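You operate a simulated robot arm through the tools that you are given. There is no shell and no other tool. Be economical: measure what you need, move in short steps, check, and stop when the job is done.

Carry out the task below with a simulated robot arm. There is one attempt and no reset: what you move stays moved.

Task
Put the red narrow brick on the top of the right workbench away on the top of the left plank bench. Put the yellow narrow brick on the top of the right workbench away on the top of the left plank bench. Put the orange tray on the top of the right workbench away on the top of the mortar bench. Fetch the cube mould that says "M6" from the top of the right workbench and set it on top of the yellow half brick on the top of the left workbench. Put the black mortar cylinder on the top of the right workbench. Put the beige half brick on the top of the left workbench away on the front of the centre plank. Fetch the steel cup labelled "2" from the top of the left workbench and set it on top of the grey thin paver there. Pull the top tool chest drawer open. Do these in any order. Set down upright: red narrow brick, yellow narrow brick, cube mould, black mortar cylinder.

It is judged by the outcome, as a careful person would: the job done as asked, and still so three seconds after it is handed in. It fails if anything else is knocked over, pushed out of place, dropped, spilled or broken.

Robot
A 6-joint arm with a four-finger gripper on a trunk, on a base that drives. Base frame: it is fixed to the floor where the robot stands at the start and does not move with it; the origin is under the middle of the robot, x ahead of it, y to its left, z up; the surface under the hand at the start is at about z = 85. Units: cm, degrees, N and s.
With the tool pointing down near the work surface it reaches from about 46 to 92 cm from the robot's upright axis, wherever it stands. Its first joint turns from -166.0 to 166.0 degrees. Places, roughly: beige half brick (10x10x6 cm) [60, 180, 90]; black mortar cylinder (6x6x7 cm) [60, 150, 90]; cube mould [50, 75, 100]; front of the centre plank (16x100 cm) [-232, 84, 64]; half brick (10x10x6 cm) [80, 150, 90]; orange tray (17x13x10 cm) [70, 20, 90]; red narrow brick [75, 0, 100]; steel cup [75, 225, 100]; thin paver (20x10x4 cm) [80, 210, 90]; top of the left plank bench [-260, 360, 60]; top of the mortar bench [-160, -270, 80]; top of the right workbench [60, 20, 80]; top tool chest drawer [-830, 770, 120]; yellow narrow brick [75, -25, 100]. Payload 3.43 kg.
Tool frame: the origin (TCP) lies between the finger pads and is the grasp point; the fingertips stand 3 cm ahead of it; z points along the fingers, y is the line along which they close. The gripper opens to 12 cm. The gripper's body begins 8.5 cm behind the TCP.
Orientation is told as [roll, pitch, yaw] about the base's x, y, z axes, in that order, counted from this pose: with the fingers straight down and closing along the base's y, the tool's x points along the base's -x, its y along +y and its z along -z.

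Tools
- The arm moves only by the tool servo_tool. Its arguments are lists of equal length, an entry for each row: "offset": the shift along the tool's x, y, z in cm, a list of three; "rotation": the turn, a rotation vector about the tool's x, y, z in degrees, a list of three; "hand": the gripper command, from -1 (shut) to 1 (fully open), values between in proportion. In form: {"offset": [[x, y, z], ...], "rotation": [[ax, ay, az], ...], "hand": [hand, ...]}. A call has 1 to 8 rows; each row shifts and turns the commanded pose from where the row before left it, along the tool's axes as they then stand. A row lasts 0.2 s, in which the tool goes at most 5 cm and 8.6 degrees; a call with a longer step from one row to the next is refused whole, and so is a gripper value outside its range. A pose out of reach is approached as far as the arm can. The call stops where the force on the tool passes 40 N (or 10 N more than at its start, if that is more) or the arm is blocked; 0.2 s more then pass. Each finger halts on what it meets, pressing with about 33 N; the grip force reading is that of the motor and also rises with nothing between the fingers. The clock runs only during rows and for 0.2 s after the last one: add rows that do not move to give the fingers time. The reply holds the time, the measured pose of the TCP, the force on the tool along the base axes, the opening and the grip force, in the units named above and with some noise, with the torque about the TCP (base axes, N m) and any sound that the robot's microphone picked up, and new pictures: "views" is both (left out), scene, wrist or none.
- Cameras (640 x 400 px; columns grow to the right, rows downward): "scene" is now at [7.34, 18.56, 162.89]; the picture's right is [-0.20, -0.98, 0.00], its down [-0.44, 0.09, -0.89] and it looks along [0.88, -0.18, -0.45] (base axes); focal length 214 px, centre (320, 200). "wrist" rides on the gripper at [7.1, -1.7, -12] in the tool frame; the picture's right is [0.23, 0.97, 0.00], its down [-0.81, 0.19, -0.55] and it looks along [-0.54, 0.13, 0.83] (tool axes); focal length 275 px, centre (320, 200). There is no depth. A picture from a camera that has moved, and an enlarged one, comes with that camera's place and axes in the base frame and with its lens. The place of the scene camera against the robot may be out by one fixed shift of up to 1.2 cm in any direction.
- slide_trunk(by): slides the trunk up (or, below 0, down) by that many cm; the arm and the scene camera ride with it, the base frame stays. It gives what a move gives, with no picture.
- roll_base(legs): drives the robot by 1 to 6 legs, each [ahead, left, turn to the left] in cm, cm and degrees, along the robot's own axes; the way and the turn of a leg run together, so that a leg with both is an arc; at most 150 cm and 180 degrees a leg. The arm and the cameras ride along, it lands a little off, and it stops where it bumps. It gives what a move gives, and a new picture of the scene camera.
- turn_head(pan, tilt): turns the head with the scene camera to pan (to the left, within 120 degrees either way) and tilt (down, from -29 to 69), counted from straight ahead of the robot. It gives what a move gives, and a new picture of the scene camera.
- enlarge(camera, box): a new picture of the part [left, top, right, bottom] of that camera's present view, enlarged. It takes no simulated time.
- finish_job(): hands the job in; it is judged then, once.

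Go step by step. Nothing tells you exact positions but the pictures and the camera data: compare them with the known pose of the tool, close in by small moves and look again before you grip or let go. The budget is 217 turns and 260 pictures, counting those below and the enlarged ones. Unless the task says otherwise, let go and move clear before handing in, and close with one line.

The tools are called after "Call:" as name(argument=value, ...) on one line, values as JSON. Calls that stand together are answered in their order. servo_tool: Moves the arm, as the interface text tells. Its arguments: {"type":"object","properties":{"offset":{"type":"array","items":{"type":"array","items":{"type":"number"}}},"rotation":{"type":"array","items":{"type":"array","items":{"type":"number"}}},"hand":{"type":"array","items":{"type":"number"}},"views":{"type":"string","enum":["both","scene","wrist","none"]}},"required":["offset","rotation","hand"]} The other tools are called the same way: slide_trunk (by) slides the trunk up or down; roll_base (legs) drives the base; turn_head (pan, tilt) turns the head that bears the scene camera; enlarge (camera, box) takes an enlarged picture of a part of a camera's view; finish_job () hands the job in.

At the start:

```text
t: 0.0
tool_pos: [50.21, 22.14, 116.92]
ee_rot: [0.0, 0.0, 0.1]
wrist_force: [-0.6, 0.1, 0.2]
moment: [0.0, -0.01, 0.02]
opening: 11.99
grasp_force: 0.1
trunk travel left (down, up): [-17.5, 36.5]
robot x, y, heading: [0.21, 0.12, -0.0]
head pan, tilt: [7.5, 68.8]
```

scene: 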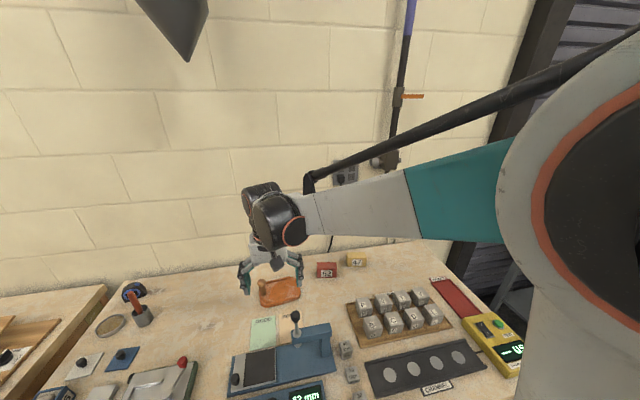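
wrist: 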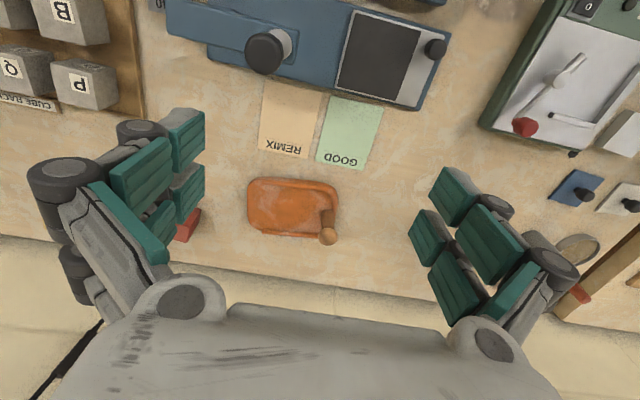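

I see the right workbench with the orange tray, red and yellow bricks and a rack of cube moulds. I'll look around first, to learn the layout.

Call:
enlarge(camera="scene", box=[220, 230, 540, 400])

Call:
turn_head(pan=60, tilt=40)

```text
2.00 times, centred on (380, 315) of scene
camera zoom: at [7.34, 18.56, 162.89], right [-0.2, -0.98, 0.0], down [-0.44, 0.09, -0.89], along [0.88, -0.18, -0.45], focal length 429 px, centre (200, -30)
```

zoom: 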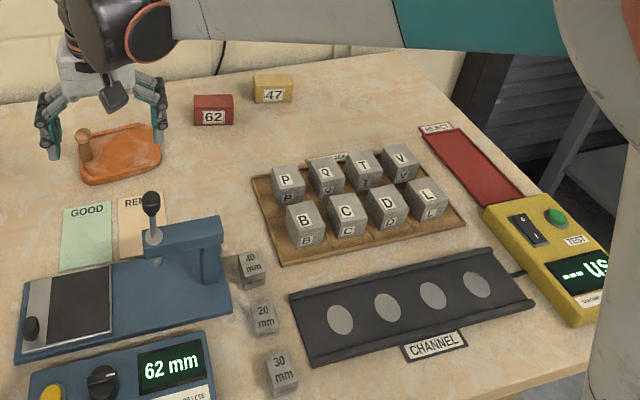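

```text
t: 1.2
tool_pos: [50.14, 21.98, 116.92]
ee_rot: [-0.1, 0.0, 0.0]
wrist_force: [0.5, -0.2, 0.5]
moment: [-0.01, -0.02, -0.01]
opening: 11.96
grasp_force: 0.0
trunk travel left (down, up): [-17.5, 36.5]
robot x, y, heading: [-0.4, 0.13, 0.3]
head pan, tilt: [60.0, 40.0]
camera scene: at [7.31, 18.55, 162.74], right [-0.2, -0.98, 0.0], down [-0.45, 0.09, -0.89], along [0.87, -0.18, -0.46], focal length 214 px, centre (320, 200)
```

scene: 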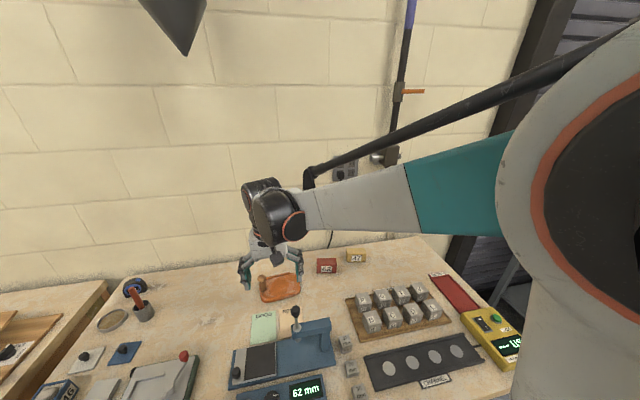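

The head reports that it turned, but the picture didn't change. I'll try once more to see whether the camera really turns.

Call:
turn_head(pan=70, tilt=45)

```text
t: 1.9
tool_pos: [50.23, 22.11, 116.89]
ee_rot: [0.0, 0.0, -0.1]
wrist_force: [0.3, -0.8, 0.2]
moment: [0.05, 0.07, 0.01]
opening: 12.01
grasp_force: 0.1
trunk travel left (down, up): [-17.5, 36.5]
robot x, y, heading: [0.2, 0.07, 0.1]
head pan, tilt: [70.0, 45.0]
camera scene: at [7.28, 18.58, 162.66], right [-0.2, -0.98, 0.0], down [-0.46, 0.09, -0.88], along [0.87, -0.18, -0.47], focal length 214 px, centre (320, 200)
```

scene: 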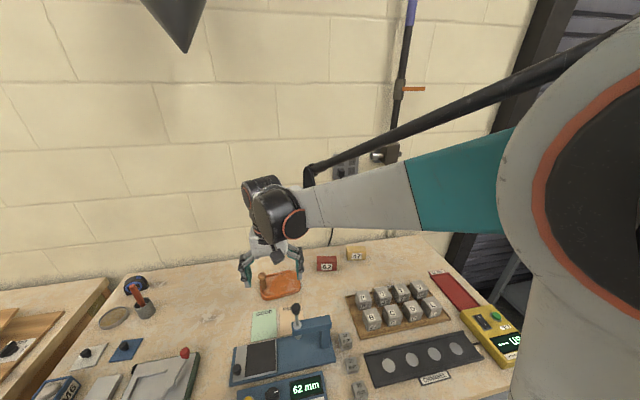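

The pan doesn't respond, though the tilt may be creeping. One more test with a large tilt.

Call:
turn_head(pan=-60, tilt=69)

Call:
servo_tool(offset=[[0, 0, 0], [0, 0, 0], [0, 0, 0], [0, 0, 0], [0, 0, 0], [0, 0, 0]], rotation=[[0, 0, 0], [0, 0, 0], [0, 0, 0], [0, 0, 0], [0, 0, 0], [0, 0, 0]], hand=[1, 1, 1, 1, 1, 1], views="none")

Call:
enlarge(camera="scene", box=[0, 250, 240, 400])

```text
t: 4.0
tool_pos: [50.18, 22.06, 116.96]
ee_rot: [0.0, 0.1, 0.0]
wrist_force: [0.1, -0.5, -0.1]
moment: [0.0, 0.0, 0.01]
opening: 12.0
grasp_force: 0.1
trunk travel left (down, up): [-17.5, 36.5]
robot x, y, heading: [-0.32, 0.01, -0.3]
head pan, tilt: [-60.0, 68.8]
camera scene: at [2.68, 14.31, 159.06], right [-0.81, -0.58, 0.0], down [-0.46, 0.65, -0.61], along [0.35, -0.5, -0.79], focal length 214 px, centre (320, 200)
```

scene: 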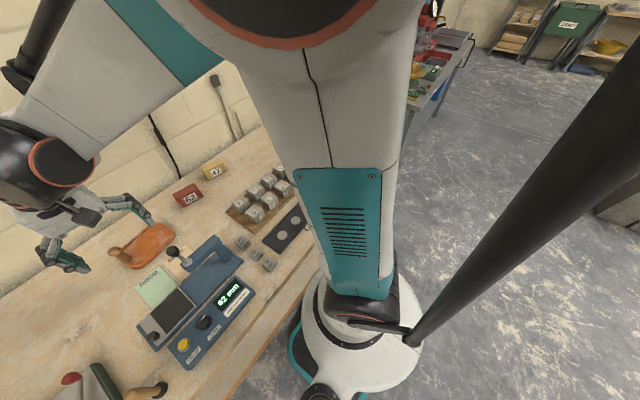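

```text
t: 5.4
tool_pos: [50.13, 22.14, 116.91]
ee_rot: [-0.1, 0.0, 0.1]
wrist_force: [-0.5, -0.2, 0.0]
moment: [0.03, 0.03, 0.01]
opening: 12.0
grasp_force: 0.1
trunk travel left (down, up): [-17.5, 36.5]
robot x, y, heading: [-0.16, -0.38, 0.0]
head pan, tilt: [-60.0, 68.8]
```

```text
2.67 times, centred on (120, 325) of scene
camera zoom: at [2.65, 14.29, 159.05], right [-0.82, -0.58, 0.0], down [-0.46, 0.65, -0.61], along [0.35, -0.5, -0.79], focal length 572 px, centre (853, -133)
```

zoom: 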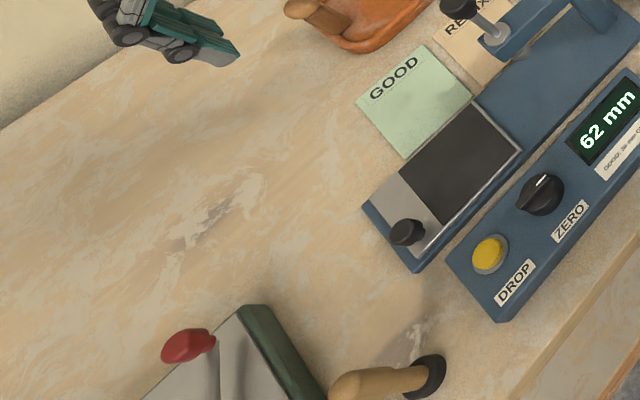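

Now the camera moved. I'll look to the left with it.

Call:
turn_head(pan=80, tilt=35)

```text
t: 7.7
tool_pos: [50.12, 22.11, 116.95]
ee_rot: [-0.1, -0.1, 0.0]
wrist_force: [1.3, 1.2, -0.4]
moment: [-0.02, -0.01, -0.01]
opening: 11.99
grasp_force: 0.1
trunk travel left (down, up): [-17.5, 36.5]
robot x, y, heading: [0.01, 0.24, 0.1]
head pan, tilt: [80.0, 35.0]
camera scene: at [6.9, 18.15, 161.63], right [-0.25, -0.97, 0.0], down [-0.55, 0.14, -0.82], along [0.8, -0.21, -0.57], focal length 214 px, centre (320, 200)
```

scene: 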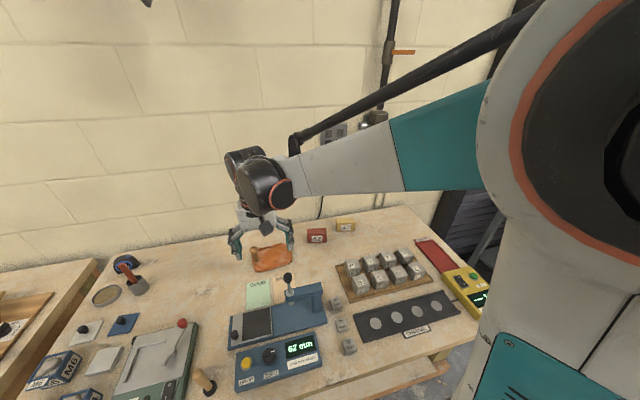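

Call:
servo_tool(offset=[[0, 0, 0], [0, 0, 0], [0, 0, 0], [0, 0, 0], [0, 0, 0], [0, 0, 0], [0, 0, 0], [0, 0, 0]], rotation=[[0, 0, 0], [0, 0, 0], [0, 0, 0], [0, 0, 0], [0, 0, 0], [0, 0, 0], [0, 0, 0], [0, 0, 0]], hand=[1, 1, 1, 1, 1, 1, 1, 1], views="none")

Call:
enlarge(camera="scene", box=[0, 220, 260, 400])

```text
t: 9.5
tool_pos: [50.07, 22.15, 116.83]
ee_rot: [-0.1, 0.0, 0.1]
wrist_force: [0.8, 0.3, -0.6]
moment: [-0.02, 0.0, 0.01]
opening: 12.01
grasp_force: 0.1
trunk travel left (down, up): [-17.5, 36.5]
robot x, y, heading: [-0.09, 0.21, -0.1]
head pan, tilt: [80.0, 35.0]
```

```text
2.22 times, centred on (130, 310) of scene
camera zoom: at [6.92, 18.19, 161.69], right [-0.25, -0.97, 0.0], down [-0.54, 0.14, -0.83], along [0.8, -0.21, -0.56], focal length 477 px, centre (742, -44)
```

zoom: 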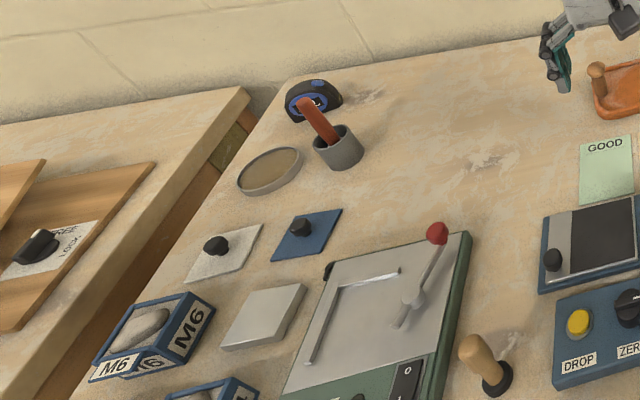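

The head's pan seems blocked to the left, so I'll look around by driving instead. I take the red brick to be near (80, 0), so I'll bring the hand over it for a wrist view.

Call:
servo_tool(offset=[[-3.4, -3.1, 1.5], [-3.4, -3.1, 1.5], [-3.4, -3.1, 1.5], [-3.4, -3.1, 1.5], [-3.4, -3.1, 1.5], [-3.4, -3.1, 1.5], [-3.4, -3.1, 1.5]], rotation=[[0, 0, 0], [0, 0, 0], [0, 0, 0], [0, 0, 0], [0, 0, 0], [0, 0, 0], [0, 0, 0]], hand=[1, 1, 1, 1, 1, 1, 1])

```text
t: 11.1
tool_pos: [74.25, 0.45, 106.17]
ee_rot: [-0.1, 0.0, -0.1]
wrist_force: [0.4, -0.2, -0.9]
moment: [0.02, 0.04, 0.0]
opening: 11.96
grasp_force: 0.1
trunk travel left (down, up): [-17.5, 36.5]
robot x, y, heading: [-0.27, 0.17, 0.2]
head pan, tilt: [80.0, 35.0]
camera scene: at [-0.03, 29.03, 161.57], right [0.98, -0.17, 0.0], down [-0.1, -0.56, -0.82], along [0.14, 0.81, -0.57], focal length 214 px, centre (320, 200)
camera wrist: at [66.93, -1.11, 118.3], right [-0.23, 0.97, 0.0], down [0.81, 0.19, 0.55], along [0.54, 0.13, -0.83], focal length 275 px, centre (320, 200)
```

scene: 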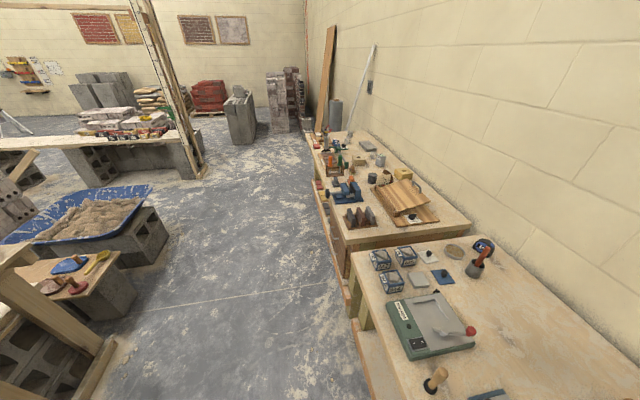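
wrist: 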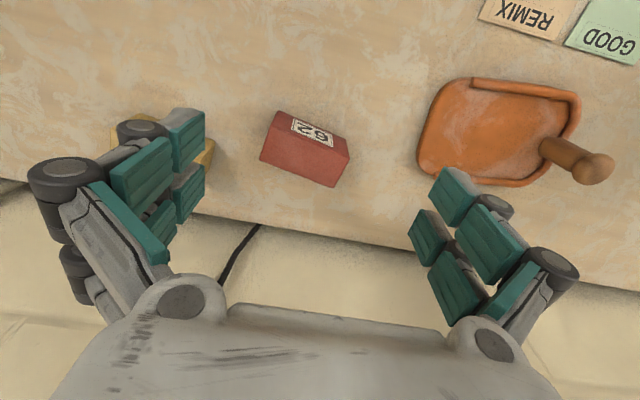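

With the arm moved aside the head pans freely, so the arm had been blocking it. I'll zoom in on the red brick for a precise position and look further around.

Call:
enlarge(camera="wrist", box=[220, 80, 380, 200])

Call:
turn_head(pan=118, tilt=25)

```text
3.33 times, centred on (300, 140) of wrist
camera zoom: at [66.93, -1.11, 118.3], right [-0.23, 0.97, 0.0], down [0.81, 0.19, 0.55], along [0.54, 0.13, -0.83], focal length 918 px, centre (387, 400)
```

zoom: 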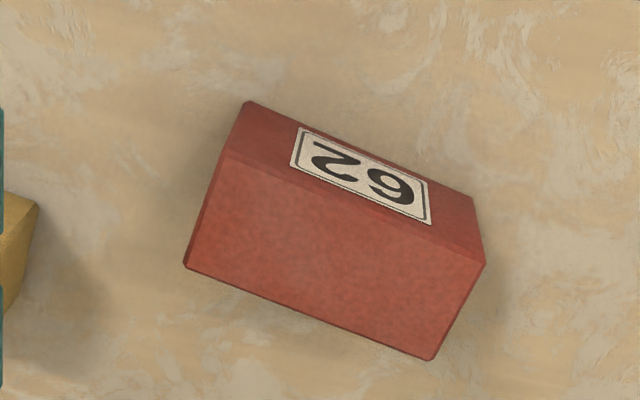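

```text
t: 12.1
tool_pos: [74.01, 0.53, 106.22]
ee_rot: [0.0, -0.1, 0.0]
wrist_force: [0.8, 0.4, -0.3]
moment: [0.0, 0.01, -0.01]
opening: 12.02
grasp_force: 0.0
trunk travel left (down, up): [-17.5, 36.5]
robot x, y, heading: [-0.06, 0.22, -0.1]
head pan, tilt: [118.0, 25.0]
camera scene: at [-5.95, 28.52, 163.14], right [0.88, 0.47, 0.0], down [0.2, -0.37, -0.91], along [-0.42, 0.8, -0.42], focal length 214 px, centre (320, 200)
```

scene: 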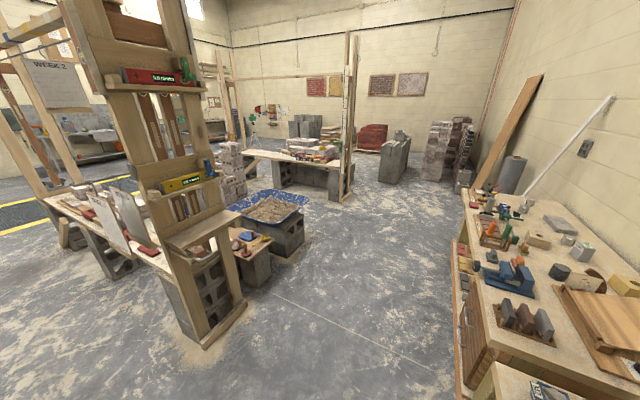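

I put the red brick's centre at about (79.9, 0.3), with its long side 11° off y. I'll line up and stop just above it to check.

Call:
servo_tool(offset=[[-3, 0, 2], [-2.9, -0.2, 2], [0, 0, 2], [0, 0, 2], [0, 0, 2]], rotation=[[0, 0, 0], [0, 0, 0], [0, 0, 5.7], [0, 0, 5.7], [0, 0, 0]], hand=[1, 1, 1, 1, 1], views="wrist")

```text
t: 13.3
tool_pos: [80.0, 0.1, 96.34]
ee_rot: [0.0, 0.0, -11.5]
wrist_force: [-0.1, 0.4, -0.1]
moment: [0.01, 0.0, 0.0]
opening: 11.98
grasp_force: 0.1
trunk travel left (down, up): [-17.5, 36.5]
robot x, y, heading: [0.26, 0.43, -0.0]
head pan, tilt: [118.0, 25.0]
camera wrist: at [72.5, -0.03, 108.42], right [-0.03, 1.0, 0.0], down [0.83, 0.03, 0.55], along [0.55, 0.02, -0.83], focal length 275 px, centre (320, 200)
```

wrist: 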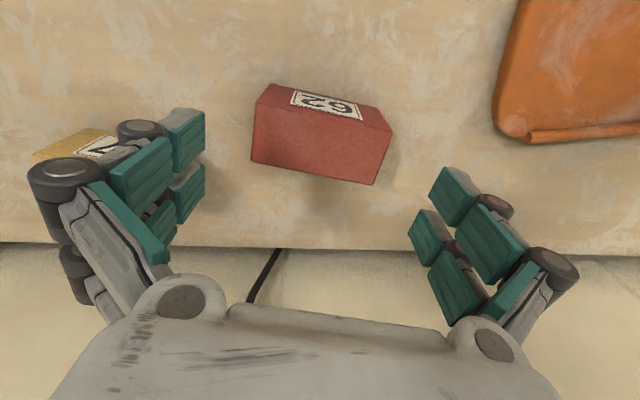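

Well aligned. I'll descend and grip.

Call:
servo_tool(offset=[[0, 0, 3.3], [0.2, 0, 3.3], [0, 0, 0], [0, 0, 0], [0, 0, 0], [0, 0, 0]], rotation=[[0, 0, 0], [0, 0, 0], [0, 0, 0], [0, 0, 0], [0, 0, 0], [0, 0, 0]], hand=[1, 1, 1, -1, -1, -1], views="wrist")

```text
t: 14.7
tool_pos: [79.62, 0.19, 90.07]
ee_rot: [-0.1, 0.0, -11.5]
wrist_force: [0.1, -1.8, 4.9]
moment: [-0.19, 0.1, 0.09]
opening: 9.17
grasp_force: 32.8
trunk travel left (down, up): [-17.5, 36.5]
robot x, y, heading: [0.16, 0.01, -0.1]
head pan, tilt: [118.0, 25.0]
camera wrist: at [72.31, 0.07, 102.04], right [-0.03, 1.0, 0.0], down [0.83, 0.03, 0.55], along [0.55, 0.02, -0.83], focal length 275 px, centre (320, 200)
```

wrist: 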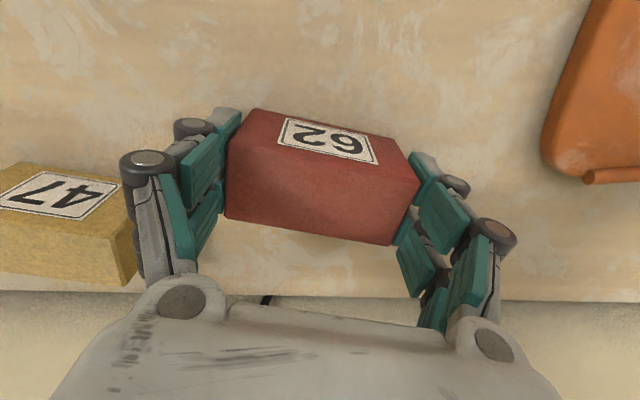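

The brick is gripped (9.2 cm). I'll lift it and retract before driving to the left plank bench.

Call:
servo_tool(offset=[[0, 0, -4], [0, 0, -4.5], [0, 0, -4.5], [2, 0, -4.5], [4.5, 0, -2], [4.8, 0, 0], [4.8, 0, 0], [4.8, 0, 0]], rotation=[[0, 0, 0], [0, 0, 0], [0, 0, 0], [0, 0, 0], [0, 0, 0], [0, 0, 0], [0, 0, 0], [0, 0, 0]], hand=[-1, -1, -1, -1, -1, -1, -1, -1], views="wrist")

Call:
roll_base(legs=[[-50, 0, 0], [0, 0, 90], [120, 0, 0]])

```text
t: 16.5
tool_pos: [59.1, 4.46, 109.5]
ee_rot: [0.0, 0.0, -11.4]
wrist_force: [-0.3, 0.8, -3.4]
moment: [0.0, -0.02, -0.02]
opening: 9.18
grasp_force: 32.9
trunk travel left (down, up): [-17.5, 36.5]
robot x, y, heading: [0.31, 0.25, -0.3]
head pan, tilt: [118.0, 25.0]
camera wrist: at [51.71, 4.3, 121.61], right [-0.03, 1.0, 0.0], down [0.83, 0.03, 0.55], along [0.55, 0.02, -0.83], focal length 275 px, centre (320, 200)
```

wrist: 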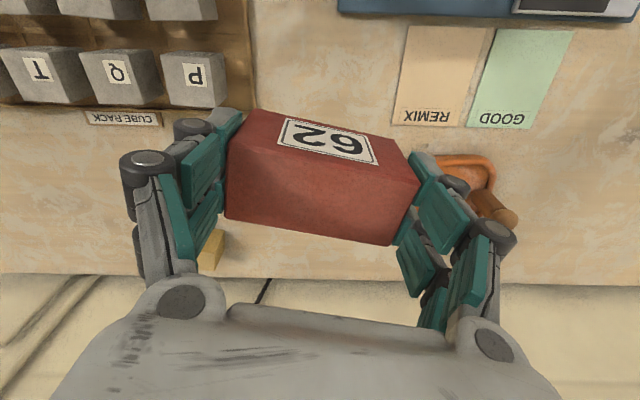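

```text
t: 29.1
tool_pos: [-55.08, 181.99, 109.39]
ee_rot: [-0.1, 0.0, 78.2]
wrist_force: [-1.0, -0.1, -4.4]
moment: [-0.01, -0.02, -0.02]
opening: 9.16
grasp_force: 32.7
trunk travel left (down, up): [-17.5, 36.5]
robot x, y, heading: [-50.7, 122.37, 89.5]
head pan, tilt: [118.0, 25.0]
camera scene: at [-78.76, 116.96, 163.15], right [-0.46, 0.89, 0.0], down [0.37, 0.2, -0.91], along [-0.8, -0.42, -0.42], focal length 214 px, centre (320, 200)
```

scene: 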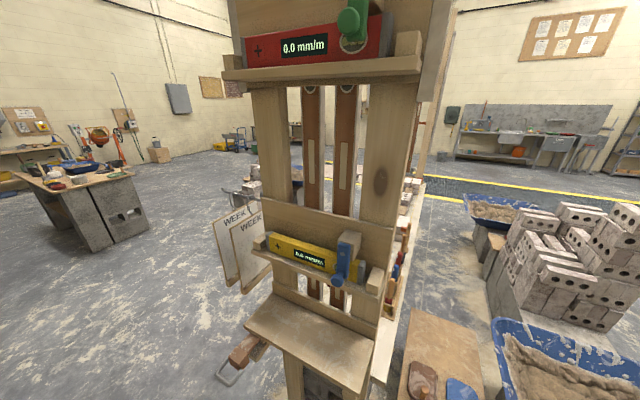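

Call:
turn_head(pan=45, tilt=30)

```text
t: 30.6
tool_pos: [-54.95, 182.0, 109.52]
ee_rot: [0.0, 0.0, 78.2]
wrist_force: [0.4, 0.4, -3.2]
moment: [-0.01, 0.0, -0.01]
opening: 9.2
grasp_force: 32.7
trunk travel left (down, up): [-17.5, 36.5]
robot x, y, heading: [-50.78, 122.76, 89.8]
head pan, tilt: [45.0, 30.0]
camera scene: at [-76.96, 127.65, 162.34], right [0.71, 0.7, 0.0], down [0.35, -0.36, -0.87], along [-0.61, 0.62, -0.5], focal length 214 px, centre (320, 200)
```

scene: 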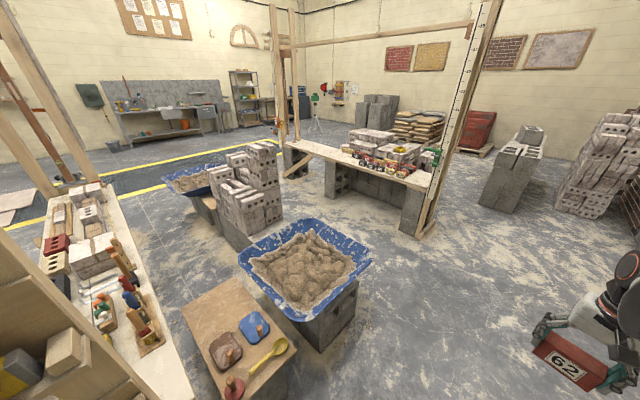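

Call:
enlarge(camera="scene", box=[270, 110, 460, 230])

Call:
enlarge(camera="scene", box=[0, 160, 320, 400])

```text
3.33 times, centred on (365, 170) of scene
camera zoom: at [-76.96, 127.65, 162.34], right [0.71, 0.7, 0.0], down [0.35, -0.36, -0.87], along [-0.61, 0.62, -0.5], focal length 715 px, centre (170, 300)
```

zoom: 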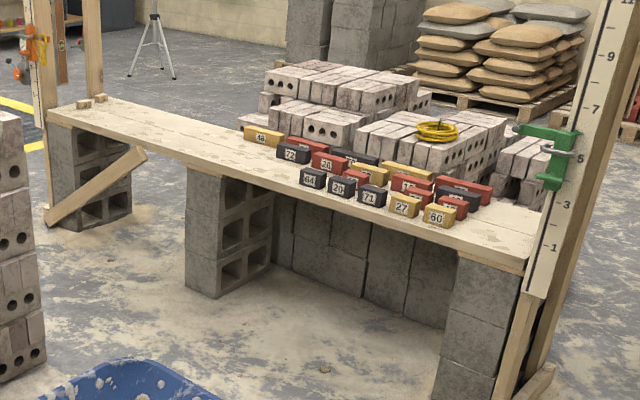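

```text
1.67 times, centred on (160, 280) of scene
camera zoom: at [-76.96, 127.65, 162.34], right [0.71, 0.7, 0.0], down [0.35, -0.36, -0.87], along [-0.61, 0.62, -0.5], focal length 358 px, centre (587, 67)
```

zoom: 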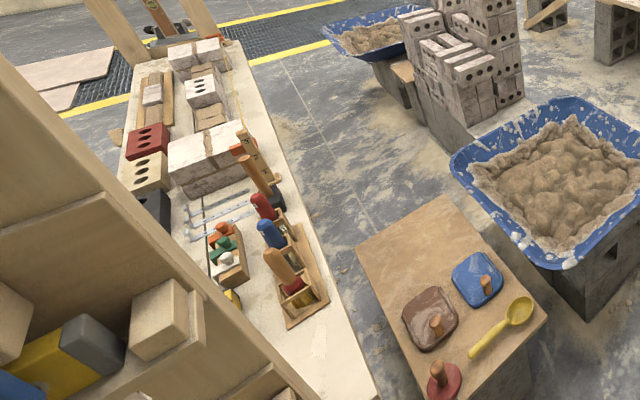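

The left plank bench has free plank at its far part, around x -280 to -340. I'll drive up the aisle and then along the bench.

Call:
roll_base(legs=[[150, 0, 0], [20, 0, 0], [0, 0, 90], [120, 0, 0]])

Call:
turn_head(pan=-40, tilt=35)

```text
t: 48.8
tool_pos: [-230.48, 294.91, 109.51]
ee_rot: [0.0, 0.0, 166.3]
wrist_force: [-0.9, -0.3, -3.3]
moment: [-0.03, -0.02, -0.05]
opening: 9.19
grasp_force: 33.3
trunk travel left (down, up): [-17.5, 36.5]
robot x, y, heading: [-171.27, 296.95, 177.6]
head pan, tilt: [45.0, 30.0]
camera scene: at [-176.23, 271.17, 162.34], right [-0.68, 0.74, 0.0], down [0.37, 0.34, -0.87], along [-0.64, -0.59, -0.5], focal length 214 px, centre (320, 200)
```

scene: 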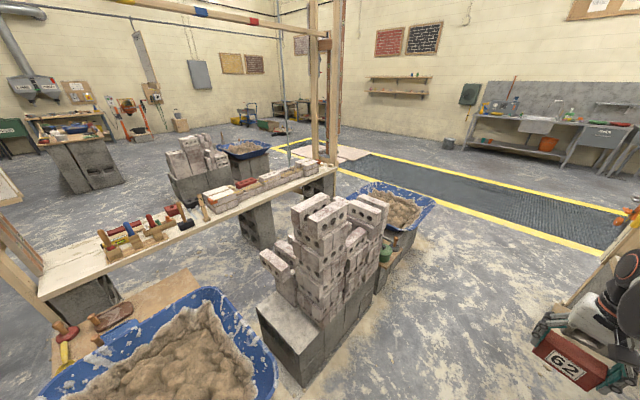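

```text
t: 50.4
tool_pos: [-230.45, 294.91, 109.42]
ee_rot: [0.0, 0.0, 166.2]
wrist_force: [0.2, -0.8, -3.7]
moment: [-0.04, -0.01, 0.01]
opening: 9.19
grasp_force: 33.2
trunk travel left (down, up): [-17.5, 36.5]
robot x, y, heading: [-171.44, 296.87, 177.8]
head pan, tilt: [-40.0, 35.0]
camera scene: at [-176.09, 283.22, 161.57], right [0.67, 0.74, 0.0], down [0.42, -0.39, -0.82], along [-0.61, 0.55, -0.57], focal length 214 px, centre (320, 200)
```

scene: 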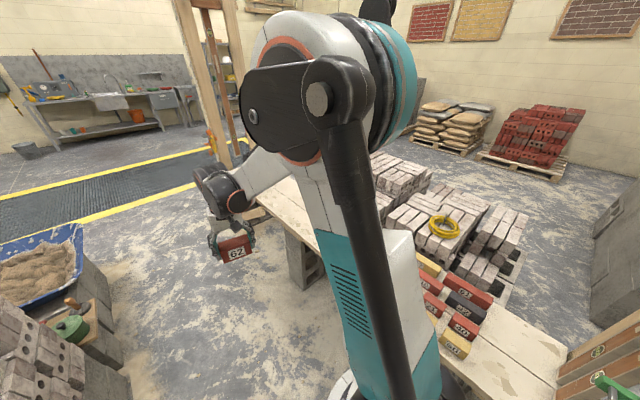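

Call:
roll_base(legs=[[100, 0, 0], [0, 0, -80]])

Call:
turn_head(pan=50, tilt=60)

Call:
turn_head(pan=-25, tilt=55)

```text
t: 59.2
tool_pos: [-284.14, 359.32, 109.54]
ee_rot: [0.0, 0.1, 85.1]
wrist_force: [0.8, -0.1, -4.2]
moment: [-0.04, 0.0, 0.03]
opening: 9.16
grasp_force: 32.7
trunk travel left (down, up): [-17.5, 36.5]
robot x, y, heading: [-272.74, 301.29, 96.9]
head pan, tilt: [-40.0, 35.0]
camera scene: at [-287.31, 304.48, 161.57], right [0.84, -0.55, 0.0], down [-0.32, -0.48, -0.82], along [0.45, 0.68, -0.57], focal length 214 px, centre (320, 200)
```

scene: 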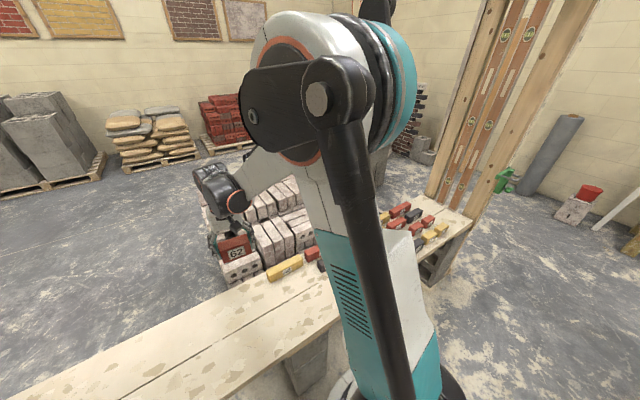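

```text
t: 60.8
tool_pos: [-284.18, 359.24, 109.46]
ee_rot: [0.1, 0.0, 85.2]
wrist_force: [0.4, 0.2, -4.1]
moment: [-0.04, 0.0, 0.01]
opening: 9.22
grasp_force: 33.2
trunk travel left (down, up): [-17.5, 36.5]
robot x, y, heading: [-272.7, 300.85, 96.8]
head pan, tilt: [50.0, 60.0]
camera scene: at [-297.72, 300.79, 158.14], right [0.55, 0.83, 0.0], down [0.72, -0.48, -0.5], along [-0.42, 0.27, -0.87], focal length 214 px, centre (320, 200)
```

scene: 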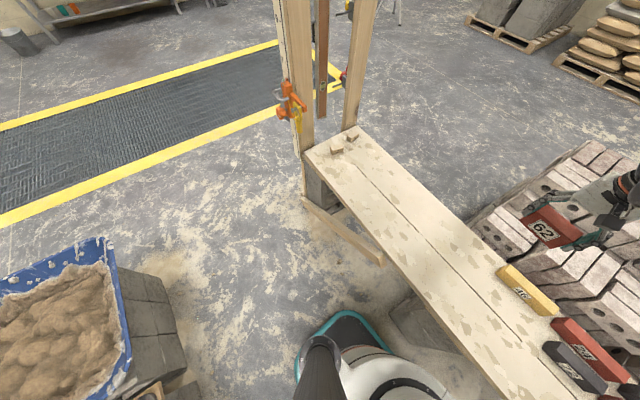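

```text
t: 62.3
tool_pos: [-284.05, 359.34, 109.38]
ee_rot: [0.0, -0.1, 85.3]
wrist_force: [0.6, 0.7, -3.7]
moment: [-0.01, 0.01, -0.03]
opening: 9.17
grasp_force: 33.0
trunk travel left (down, up): [-17.5, 36.5]
robot x, y, heading: [-272.79, 301.03, 96.7]
head pan, tilt: [-25.0, 55.0]
camera scene: at [-289.89, 303.96, 158.74], right [0.95, -0.31, 0.0], down [-0.26, -0.78, -0.57], along [0.18, 0.54, -0.82], focal length 214 px, centre (320, 200)
```

scene: 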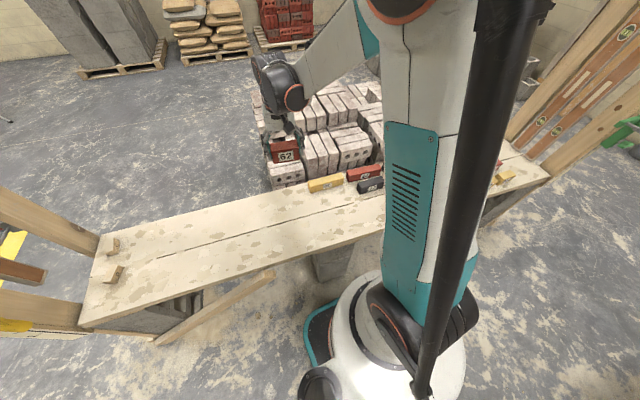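

The plank's empty stretch lies around (-300, 366). I'll lower the trunk, move over that spot and go partway down.

Call:
slide_trunk(by=-16)

Call:
servo_tool(offset=[[-1.3, 4.1, 0], [-1.3, 4.1, 0], [-1.3, 4.1, 2], [-1.3, 4.1, 2], [0, 0, 4], [0, 0, 4], [0, 0, 4], [0, 0, 3]], rotation=[[0, 0, 0], [0, 0, 0], [0, 0, 0], [0, 0, 0], [0, 0, -4.8], [0, 0, 0], [0, 0, 0], [0, 0, 0]], hand=[-1, -1, -1, -1, -1, -1, -1, -1])

```text
t: 64.1
tool_pos: [-284.2, 359.3, 93.4]
ee_rot: [-0.1, 0.0, 85.3]
wrist_force: [-0.8, -0.7, -3.8]
moment: [-0.02, 0.0, 0.0]
opening: 9.16
grasp_force: 32.6
trunk travel left (down, up): [-1.5, 52.5]
robot x, y, heading: [-272.7, 301.2, 96.7]
head pan, tilt: [-25.0, 55.0]
```

```text
t: 65.9
tool_pos: [-300.18, 365.97, 74.65]
ee_rot: [0.0, 0.1, 90.1]
wrist_force: [0.1, 0.1, -4.0]
moment: [-0.01, -0.02, -0.01]
opening: 9.18
grasp_force: 33.2
trunk travel left (down, up): [-1.5, 52.5]
robot x, y, heading: [-272.8, 301.33, 96.6]
head pan, tilt: [-25.0, 55.0]
camera scene: at [-289.91, 303.97, 142.74], right [0.95, -0.31, 0.0], down [-0.26, -0.78, -0.57], along [0.18, 0.54, -0.82], focal length 214 px, centre (320, 200)
camera wrist: at [-298.51, 358.83, 86.69], right [-0.97, -0.23, 0.0], down [-0.19, 0.81, 0.55], along [-0.13, 0.54, -0.83], focal length 275 px, centre (320, 200)
```

scene: 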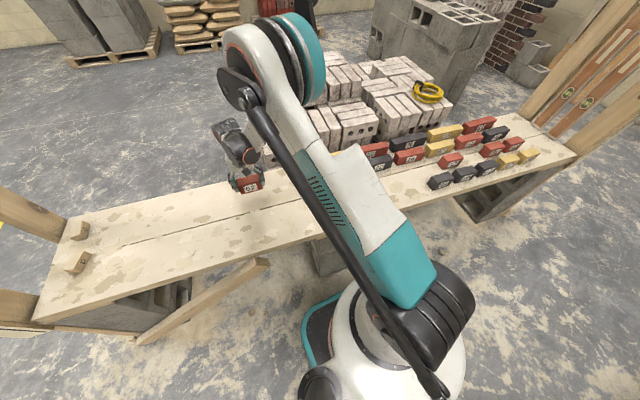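
wrist: 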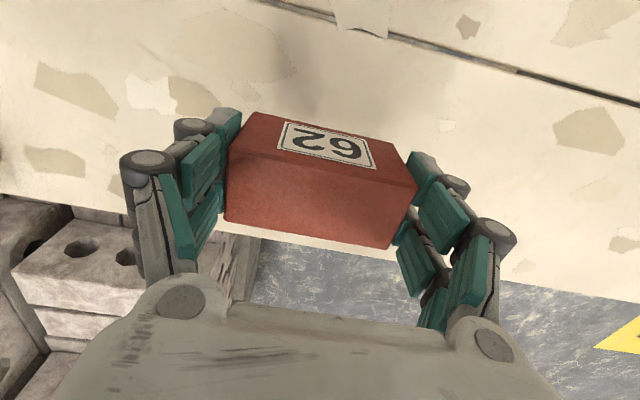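

Call:
servo_tool(offset=[[0, 0, 3], [0, 0, 2], [0, 0, 1], [0, 0, 0.7], [0, 0, 0.7], [0, 0, 0.7], [0, 0, 0.7], [0, 0, 0.7]], rotation=[[0, 0, 0], [0, 0, 0], [0, 0, 0], [0, 0, 0], [0, 0, 0], [0, 0, 0], [0, 0, 0], [0, 0, 0]], hand=[-1, -1, -1, -1, -1, -1, -1, -1], views="wrist")

```text
t: 67.5
tool_pos: [-300.05, 365.76, 66.21]
ee_rot: [0.1, -0.1, 89.9]
wrist_force: [1.9, -1.3, 20.0]
moment: [-0.19, 0.16, 0.0]
opening: 9.19
grasp_force: 32.7
trunk travel left (down, up): [-1.5, 52.5]
robot x, y, heading: [-272.63, 301.18, 96.5]
head pan, tilt: [-25.0, 55.0]
stopped in row 7: the force on the tool passed its limit at 51 N (the readings are from after the stop); the commanded pose is now the measured one
camera wrist: at [-298.44, 358.67, 78.26], right [-0.97, -0.23, 0.0], down [-0.19, 0.81, 0.55], along [-0.13, 0.54, -0.83], focal length 275 px, centre (320, 200)
```

wrist: 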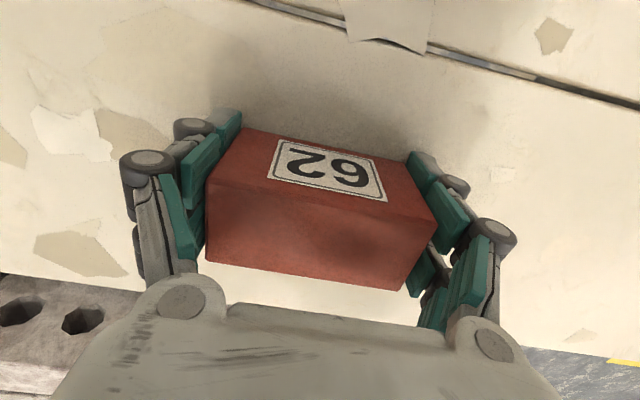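

It's in contact with the plank. I'll release and rise.

Call:
servo_tool(offset=[[0, 0, 0], [0, 0, 0], [0, 0, -2], [0, 0, -4], [0, 0, -4.5], [0, 0, -4.5], [0, 0, -4.5], [0, 0, -4.5]], rotation=[[0, 0, 0], [0, 0, 0], [0, 0, 0], [0, 0, 0], [0, 0, 0], [0, 0, 0], [0, 0, 0], [0, 0, 0]], hand=[1, 1, 1, 1, 1, 1, 1, 1], views="wrist")

Call:
slide_trunk(by=16)

```text
t: 69.3
tool_pos: [-300.12, 365.81, 89.98]
ee_rot: [0.0, 0.0, 90.0]
wrist_force: [0.3, 0.8, -0.9]
moment: [-0.02, -0.02, 0.01]
opening: 12.01
grasp_force: 0.0
trunk travel left (down, up): [-1.5, 52.5]
robot x, y, heading: [-272.72, 301.28, 96.3]
head pan, tilt: [-25.0, 55.0]
camera wrist: at [-298.6, 358.78, 102.06], right [-0.97, -0.23, 0.0], down [-0.19, 0.81, 0.55], along [-0.13, 0.54, -0.83], focal length 275 px, centre (320, 200)
```

wrist: 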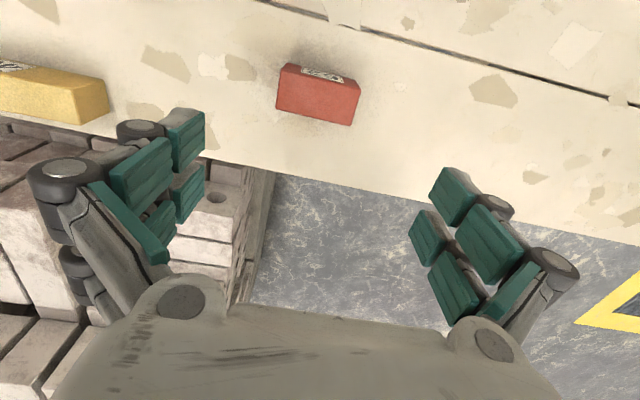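

```text
t: 71.1
tool_pos: [-300.19, 365.91, 105.87]
ee_rot: [-0.1, 0.0, 90.1]
wrist_force: [-0.6, -0.9, -0.2]
moment: [-0.07, -0.01, -0.03]
opening: 12.01
grasp_force: 0.0
trunk travel left (down, up): [-17.5, 36.5]
robot x, y, heading: [-272.78, 300.6, 96.4]
head pan, tilt: [-25.0, 55.0]
```

The red brick stands on the left plank bench. Next I'll go to the left workbench for the local jobs.

Call:
roll_base(legs=[[0, 0, -96], [150, 0, 0], [65, 0, 0], [0, -100, 0]])

Call:
turn_head(pan=15, tilt=35)

```text
t: 90.5
tool_pos: [7.67, 222.33, 105.86]
ee_rot: [0.0, 0.0, -6.7]
wrist_force: [-0.1, 0.1, 0.4]
moment: [-0.02, 0.01, -0.01]
opening: 12.01
grasp_force: 0.1
trunk travel left (down, up): [-17.5, 36.5]
robot x, y, heading: [-60.47, 202.8, 0.3]
head pan, tilt: [-25.0, 55.0]
camera scene: at [-55.09, 220.17, 158.74], right [-0.42, -0.91, 0.0], down [-0.74, 0.35, -0.57], along [0.52, -0.24, -0.82], focal length 214 px, centre (320, 200)
```

scene: 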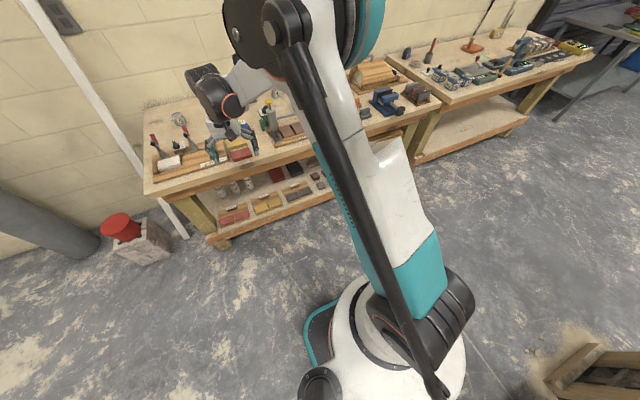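

```text
t: 91.6
tool_pos: [7.6, 222.4, 105.96]
ee_rot: [0.0, 0.0, -6.7]
wrist_force: [-0.3, -0.2, 0.8]
moment: [-0.02, 0.01, -0.02]
opening: 12.0
grasp_force: 0.1
trunk travel left (down, up): [-17.5, 36.5]
robot x, y, heading: [-60.19, 202.89, 0.1]
head pan, tilt: [15.0, 35.0]
camera scene: at [-53.11, 225.5, 161.56], right [0.26, -0.97, 0.0], down [-0.56, -0.15, -0.82], along [0.79, 0.21, -0.57], focal length 214 px, centre (320, 200)
```

scene: 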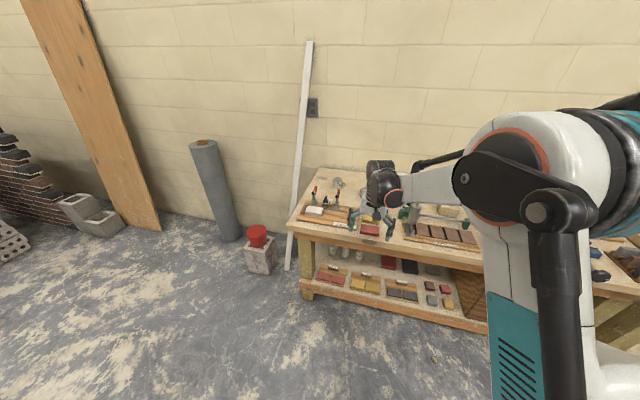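

Call:
slide_trunk(by=15)

Call:
roll_base(legs=[[55, 0, 0]])

Call:
turn_head(pan=-40, tilt=60)

```text
t: 93.3
tool_pos: [7.62, 222.46, 120.87]
ee_rot: [0.0, 0.0, -6.9]
wrist_force: [0.3, -0.1, 1.0]
moment: [0.02, -0.03, 0.01]
opening: 11.99
grasp_force: 0.0
trunk travel left (down, up): [-32.5, 21.5]
robot x, y, heading: [-59.89, 203.13, -0.4]
head pan, tilt: [15.0, 35.0]
```

```text
t: 96.5
tool_pos: [62.13, 222.88, 120.97]
ee_rot: [-0.1, -0.1, -6.5]
wrist_force: [0.2, -0.4, 0.4]
moment: [-0.01, 0.0, 0.0]
opening: 11.97
grasp_force: 0.2
trunk travel left (down, up): [-32.5, 21.5]
robot x, y, heading: [-5.49, 203.0, 0.3]
head pan, tilt: [15.0, 35.0]
camera scene: at [1.51, 225.56, 176.56], right [0.26, -0.97, 0.0], down [-0.55, -0.15, -0.82], along [0.79, 0.21, -0.57], focal length 214 px, centre (320, 200)
```

scene: 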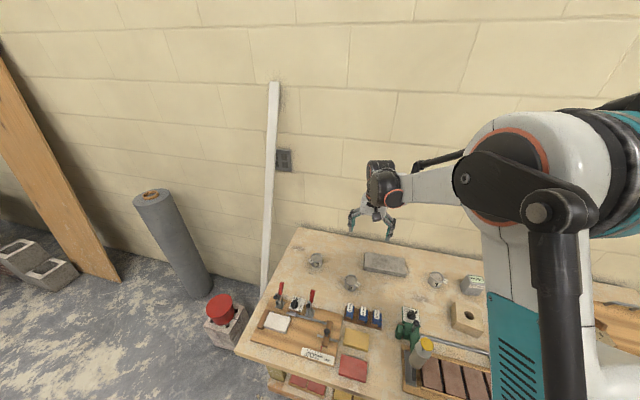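

```text
t: 97.7
tool_pos: [62.18, 222.74, 121.03]
ee_rot: [0.1, 0.0, -6.5]
wrist_force: [0.0, 0.1, 0.0]
moment: [-0.02, 0.02, 0.0]
opening: 12.0
grasp_force: 0.2
trunk travel left (down, up): [-32.5, 21.5]
robot x, y, heading: [-5.37, 202.61, 0.1]
head pan, tilt: [-40.0, 60.0]
camera scene: at [-1.95, 218.98, 173.14], right [-0.64, -0.77, 0.0], down [-0.67, 0.55, -0.5], along [0.38, -0.32, -0.87], focal length 214 px, centre (320, 200)
```

scene: 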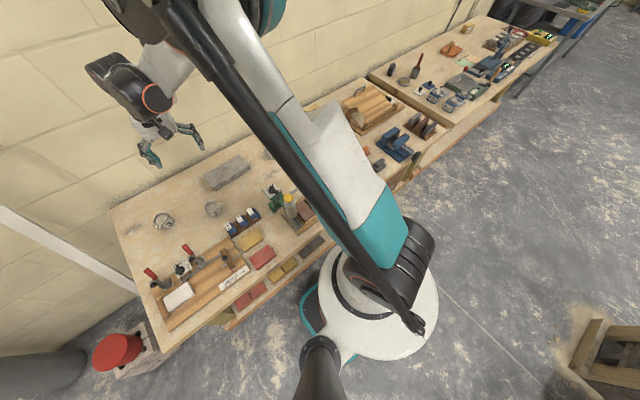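

Call:
enlarge(camera="scene", box=[100, 130, 300, 330])

Call:
turn_head(pan=20, tilt=50)

Call:
enlarge(camera="scene", box=[260, 100, 500, 250])

```text
2.00 times, centred on (200, 230) of scene
camera zoom: at [-1.95, 218.98, 173.14], right [-0.64, -0.77, 0.0], down [-0.67, 0.55, -0.5], along [0.38, -0.32, -0.87], focal length 429 px, centre (560, 140)
```

zoom: 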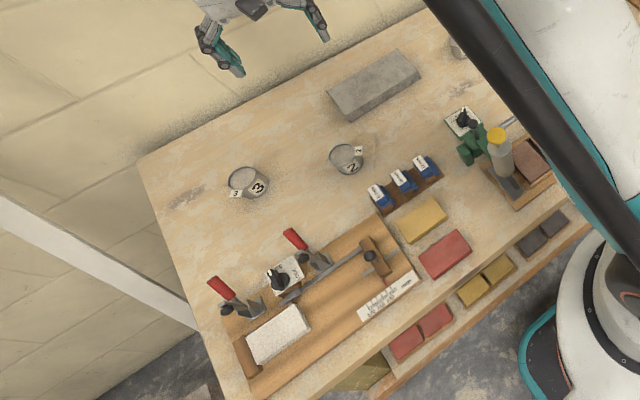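

```text
t: 99.0
tool_pos: [62.29, 222.67, 120.89]
ee_rot: [0.0, 0.0, -6.4]
wrist_force: [0.4, 1.4, 0.1]
moment: [0.0, -0.01, -0.03]
opening: 12.0
grasp_force: 0.1
trunk travel left (down, up): [-32.5, 21.5]
robot x, y, heading: [-5.52, 202.99, 0.6]
head pan, tilt: [20.0, 50.0]
camera scene: at [0.16, 225.9, 174.39], right [0.34, -0.94, 0.0], down [-0.72, -0.26, -0.64], along [0.6, 0.22, -0.77], focal length 214 px, centre (320, 200)
```

scene: 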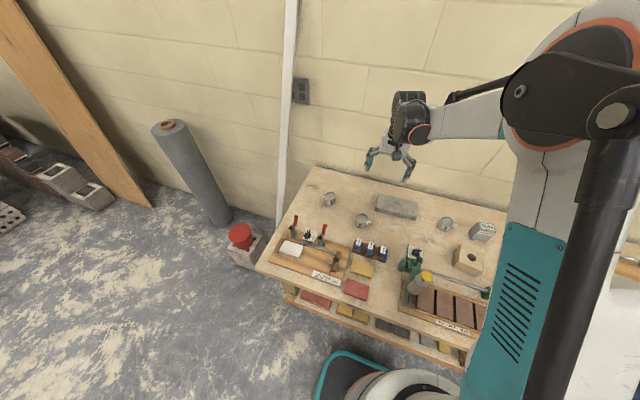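

```text
2.67 times, centred on (380, 175) of scene
camera zoom: at [0.16, 225.9, 174.39], right [0.34, -0.94, 0.0], down [-0.72, -0.26, -0.64], along [0.6, 0.22, -0.77], focal length 572 px, centre (160, 267)
```

zoom: 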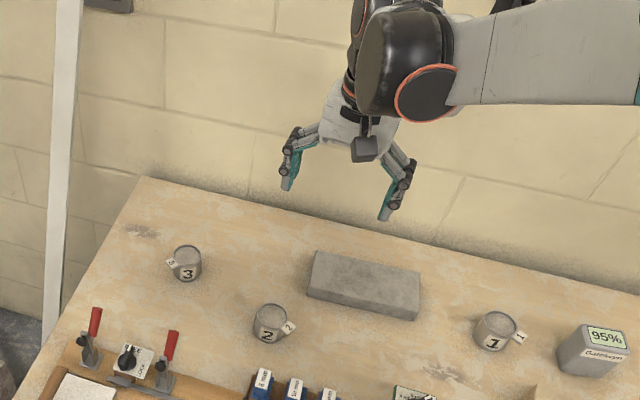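

Cup "2" is near (62, 227) and the grey paver near (76, 213). I'll take a wrist view closer up to see how the cup and its tag lie.

Call:
servo_tool(offset=[[2, 4, 2], [0, 0.5, 4], [0, 0, 4], [0, 0, 3]], rotation=[[0, 0, 0], [0, 0, 0], [0, 0, 0], [0, 0, 0]], hand=[1, 1, 1, 1], views="wrist")

Call:
enlarge(camera="wrist", box=[160, 0, 480, 200])

```text
t: 100.0
tool_pos: [60.76, 227.38, 107.82]
ee_rot: [0.0, 0.0, -6.5]
wrist_force: [-0.7, 0.1, 0.2]
moment: [-0.01, -0.01, 0.03]
opening: 12.0
grasp_force: 0.0
trunk travel left (down, up): [-32.5, 21.5]
robot x, y, heading: [-5.51, 202.82, 0.1]
head pan, tilt: [20.0, 50.0]
camera wrist: at [53.37, 226.72, 120.01], right [-0.12, 0.99, 0.0], down [0.83, 0.1, 0.55], along [0.55, 0.07, -0.83], focal length 275 px, centre (320, 200)
```

wrist: 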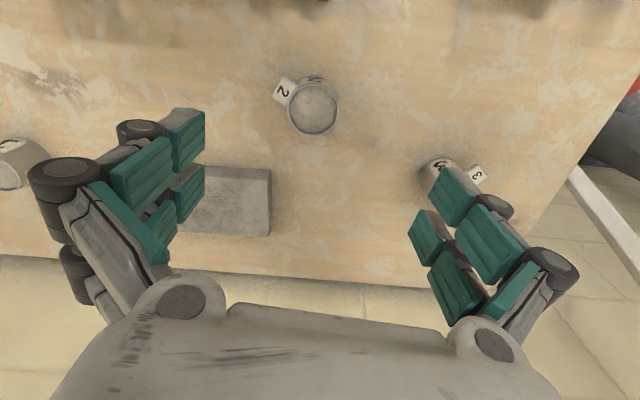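

```text
2.00 times, centred on (320, 100) of wrist
camera zoom: at [53.37, 226.72, 120.01], right [-0.12, 0.99, 0.0], down [0.83, 0.1, 0.55], along [0.55, 0.07, -0.83], focal length 551 px, centre (320, 400)
```

zoom: 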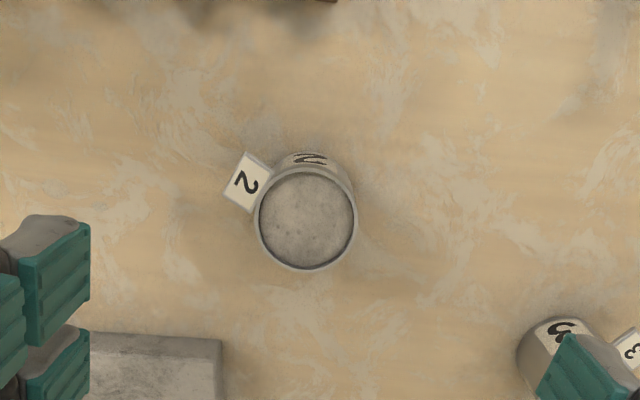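

Call:
servo_tool(offset=[[-0.7, -0.3, 1], [0, 0, 1], [0, 0, 1], [0, 0, 1], [0, 0, 1], [0, 0, 1], [0, 0, 1], [0, 0, 1]], rotation=[[0, 0, -8.6], [0, 0, -8.6], [0, 0, -8.6], [0, 0, -8.6], [0, 0, -8.6], [0, 0, -8.6], [0, 0, -8.6], [0, 0, -8.6]], hand=[1, 1, 1, 1, 1, 1, 1, 1], views="wrist")

```text
t: 101.8
tool_pos: [61.35, 226.99, 99.83]
ee_rot: [0.1, 0.0, 62.6]
wrist_force: [0.2, 0.0, 0.8]
moment: [-0.01, 0.02, -0.02]
opening: 11.98
grasp_force: 0.0
trunk travel left (down, up): [-32.5, 21.5]
robot x, y, heading: [-5.52, 202.88, 0.2]
head pan, tilt: [20.0, 50.0]
camera wrist: at [59.54, 219.94, 112.0], right [-0.97, 0.25, 0.0], down [0.2, 0.81, 0.55], along [0.14, 0.54, -0.83], focal length 275 px, centre (320, 200)
```

wrist: 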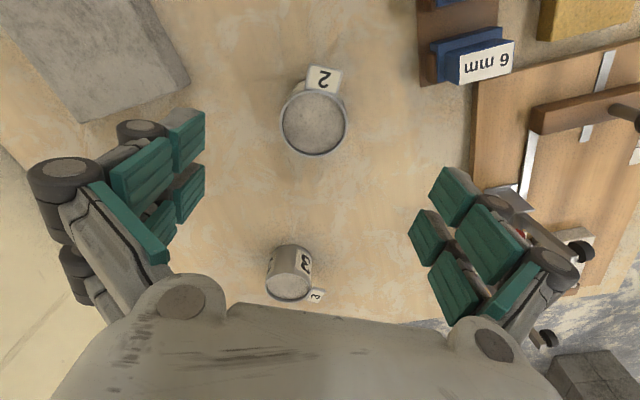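

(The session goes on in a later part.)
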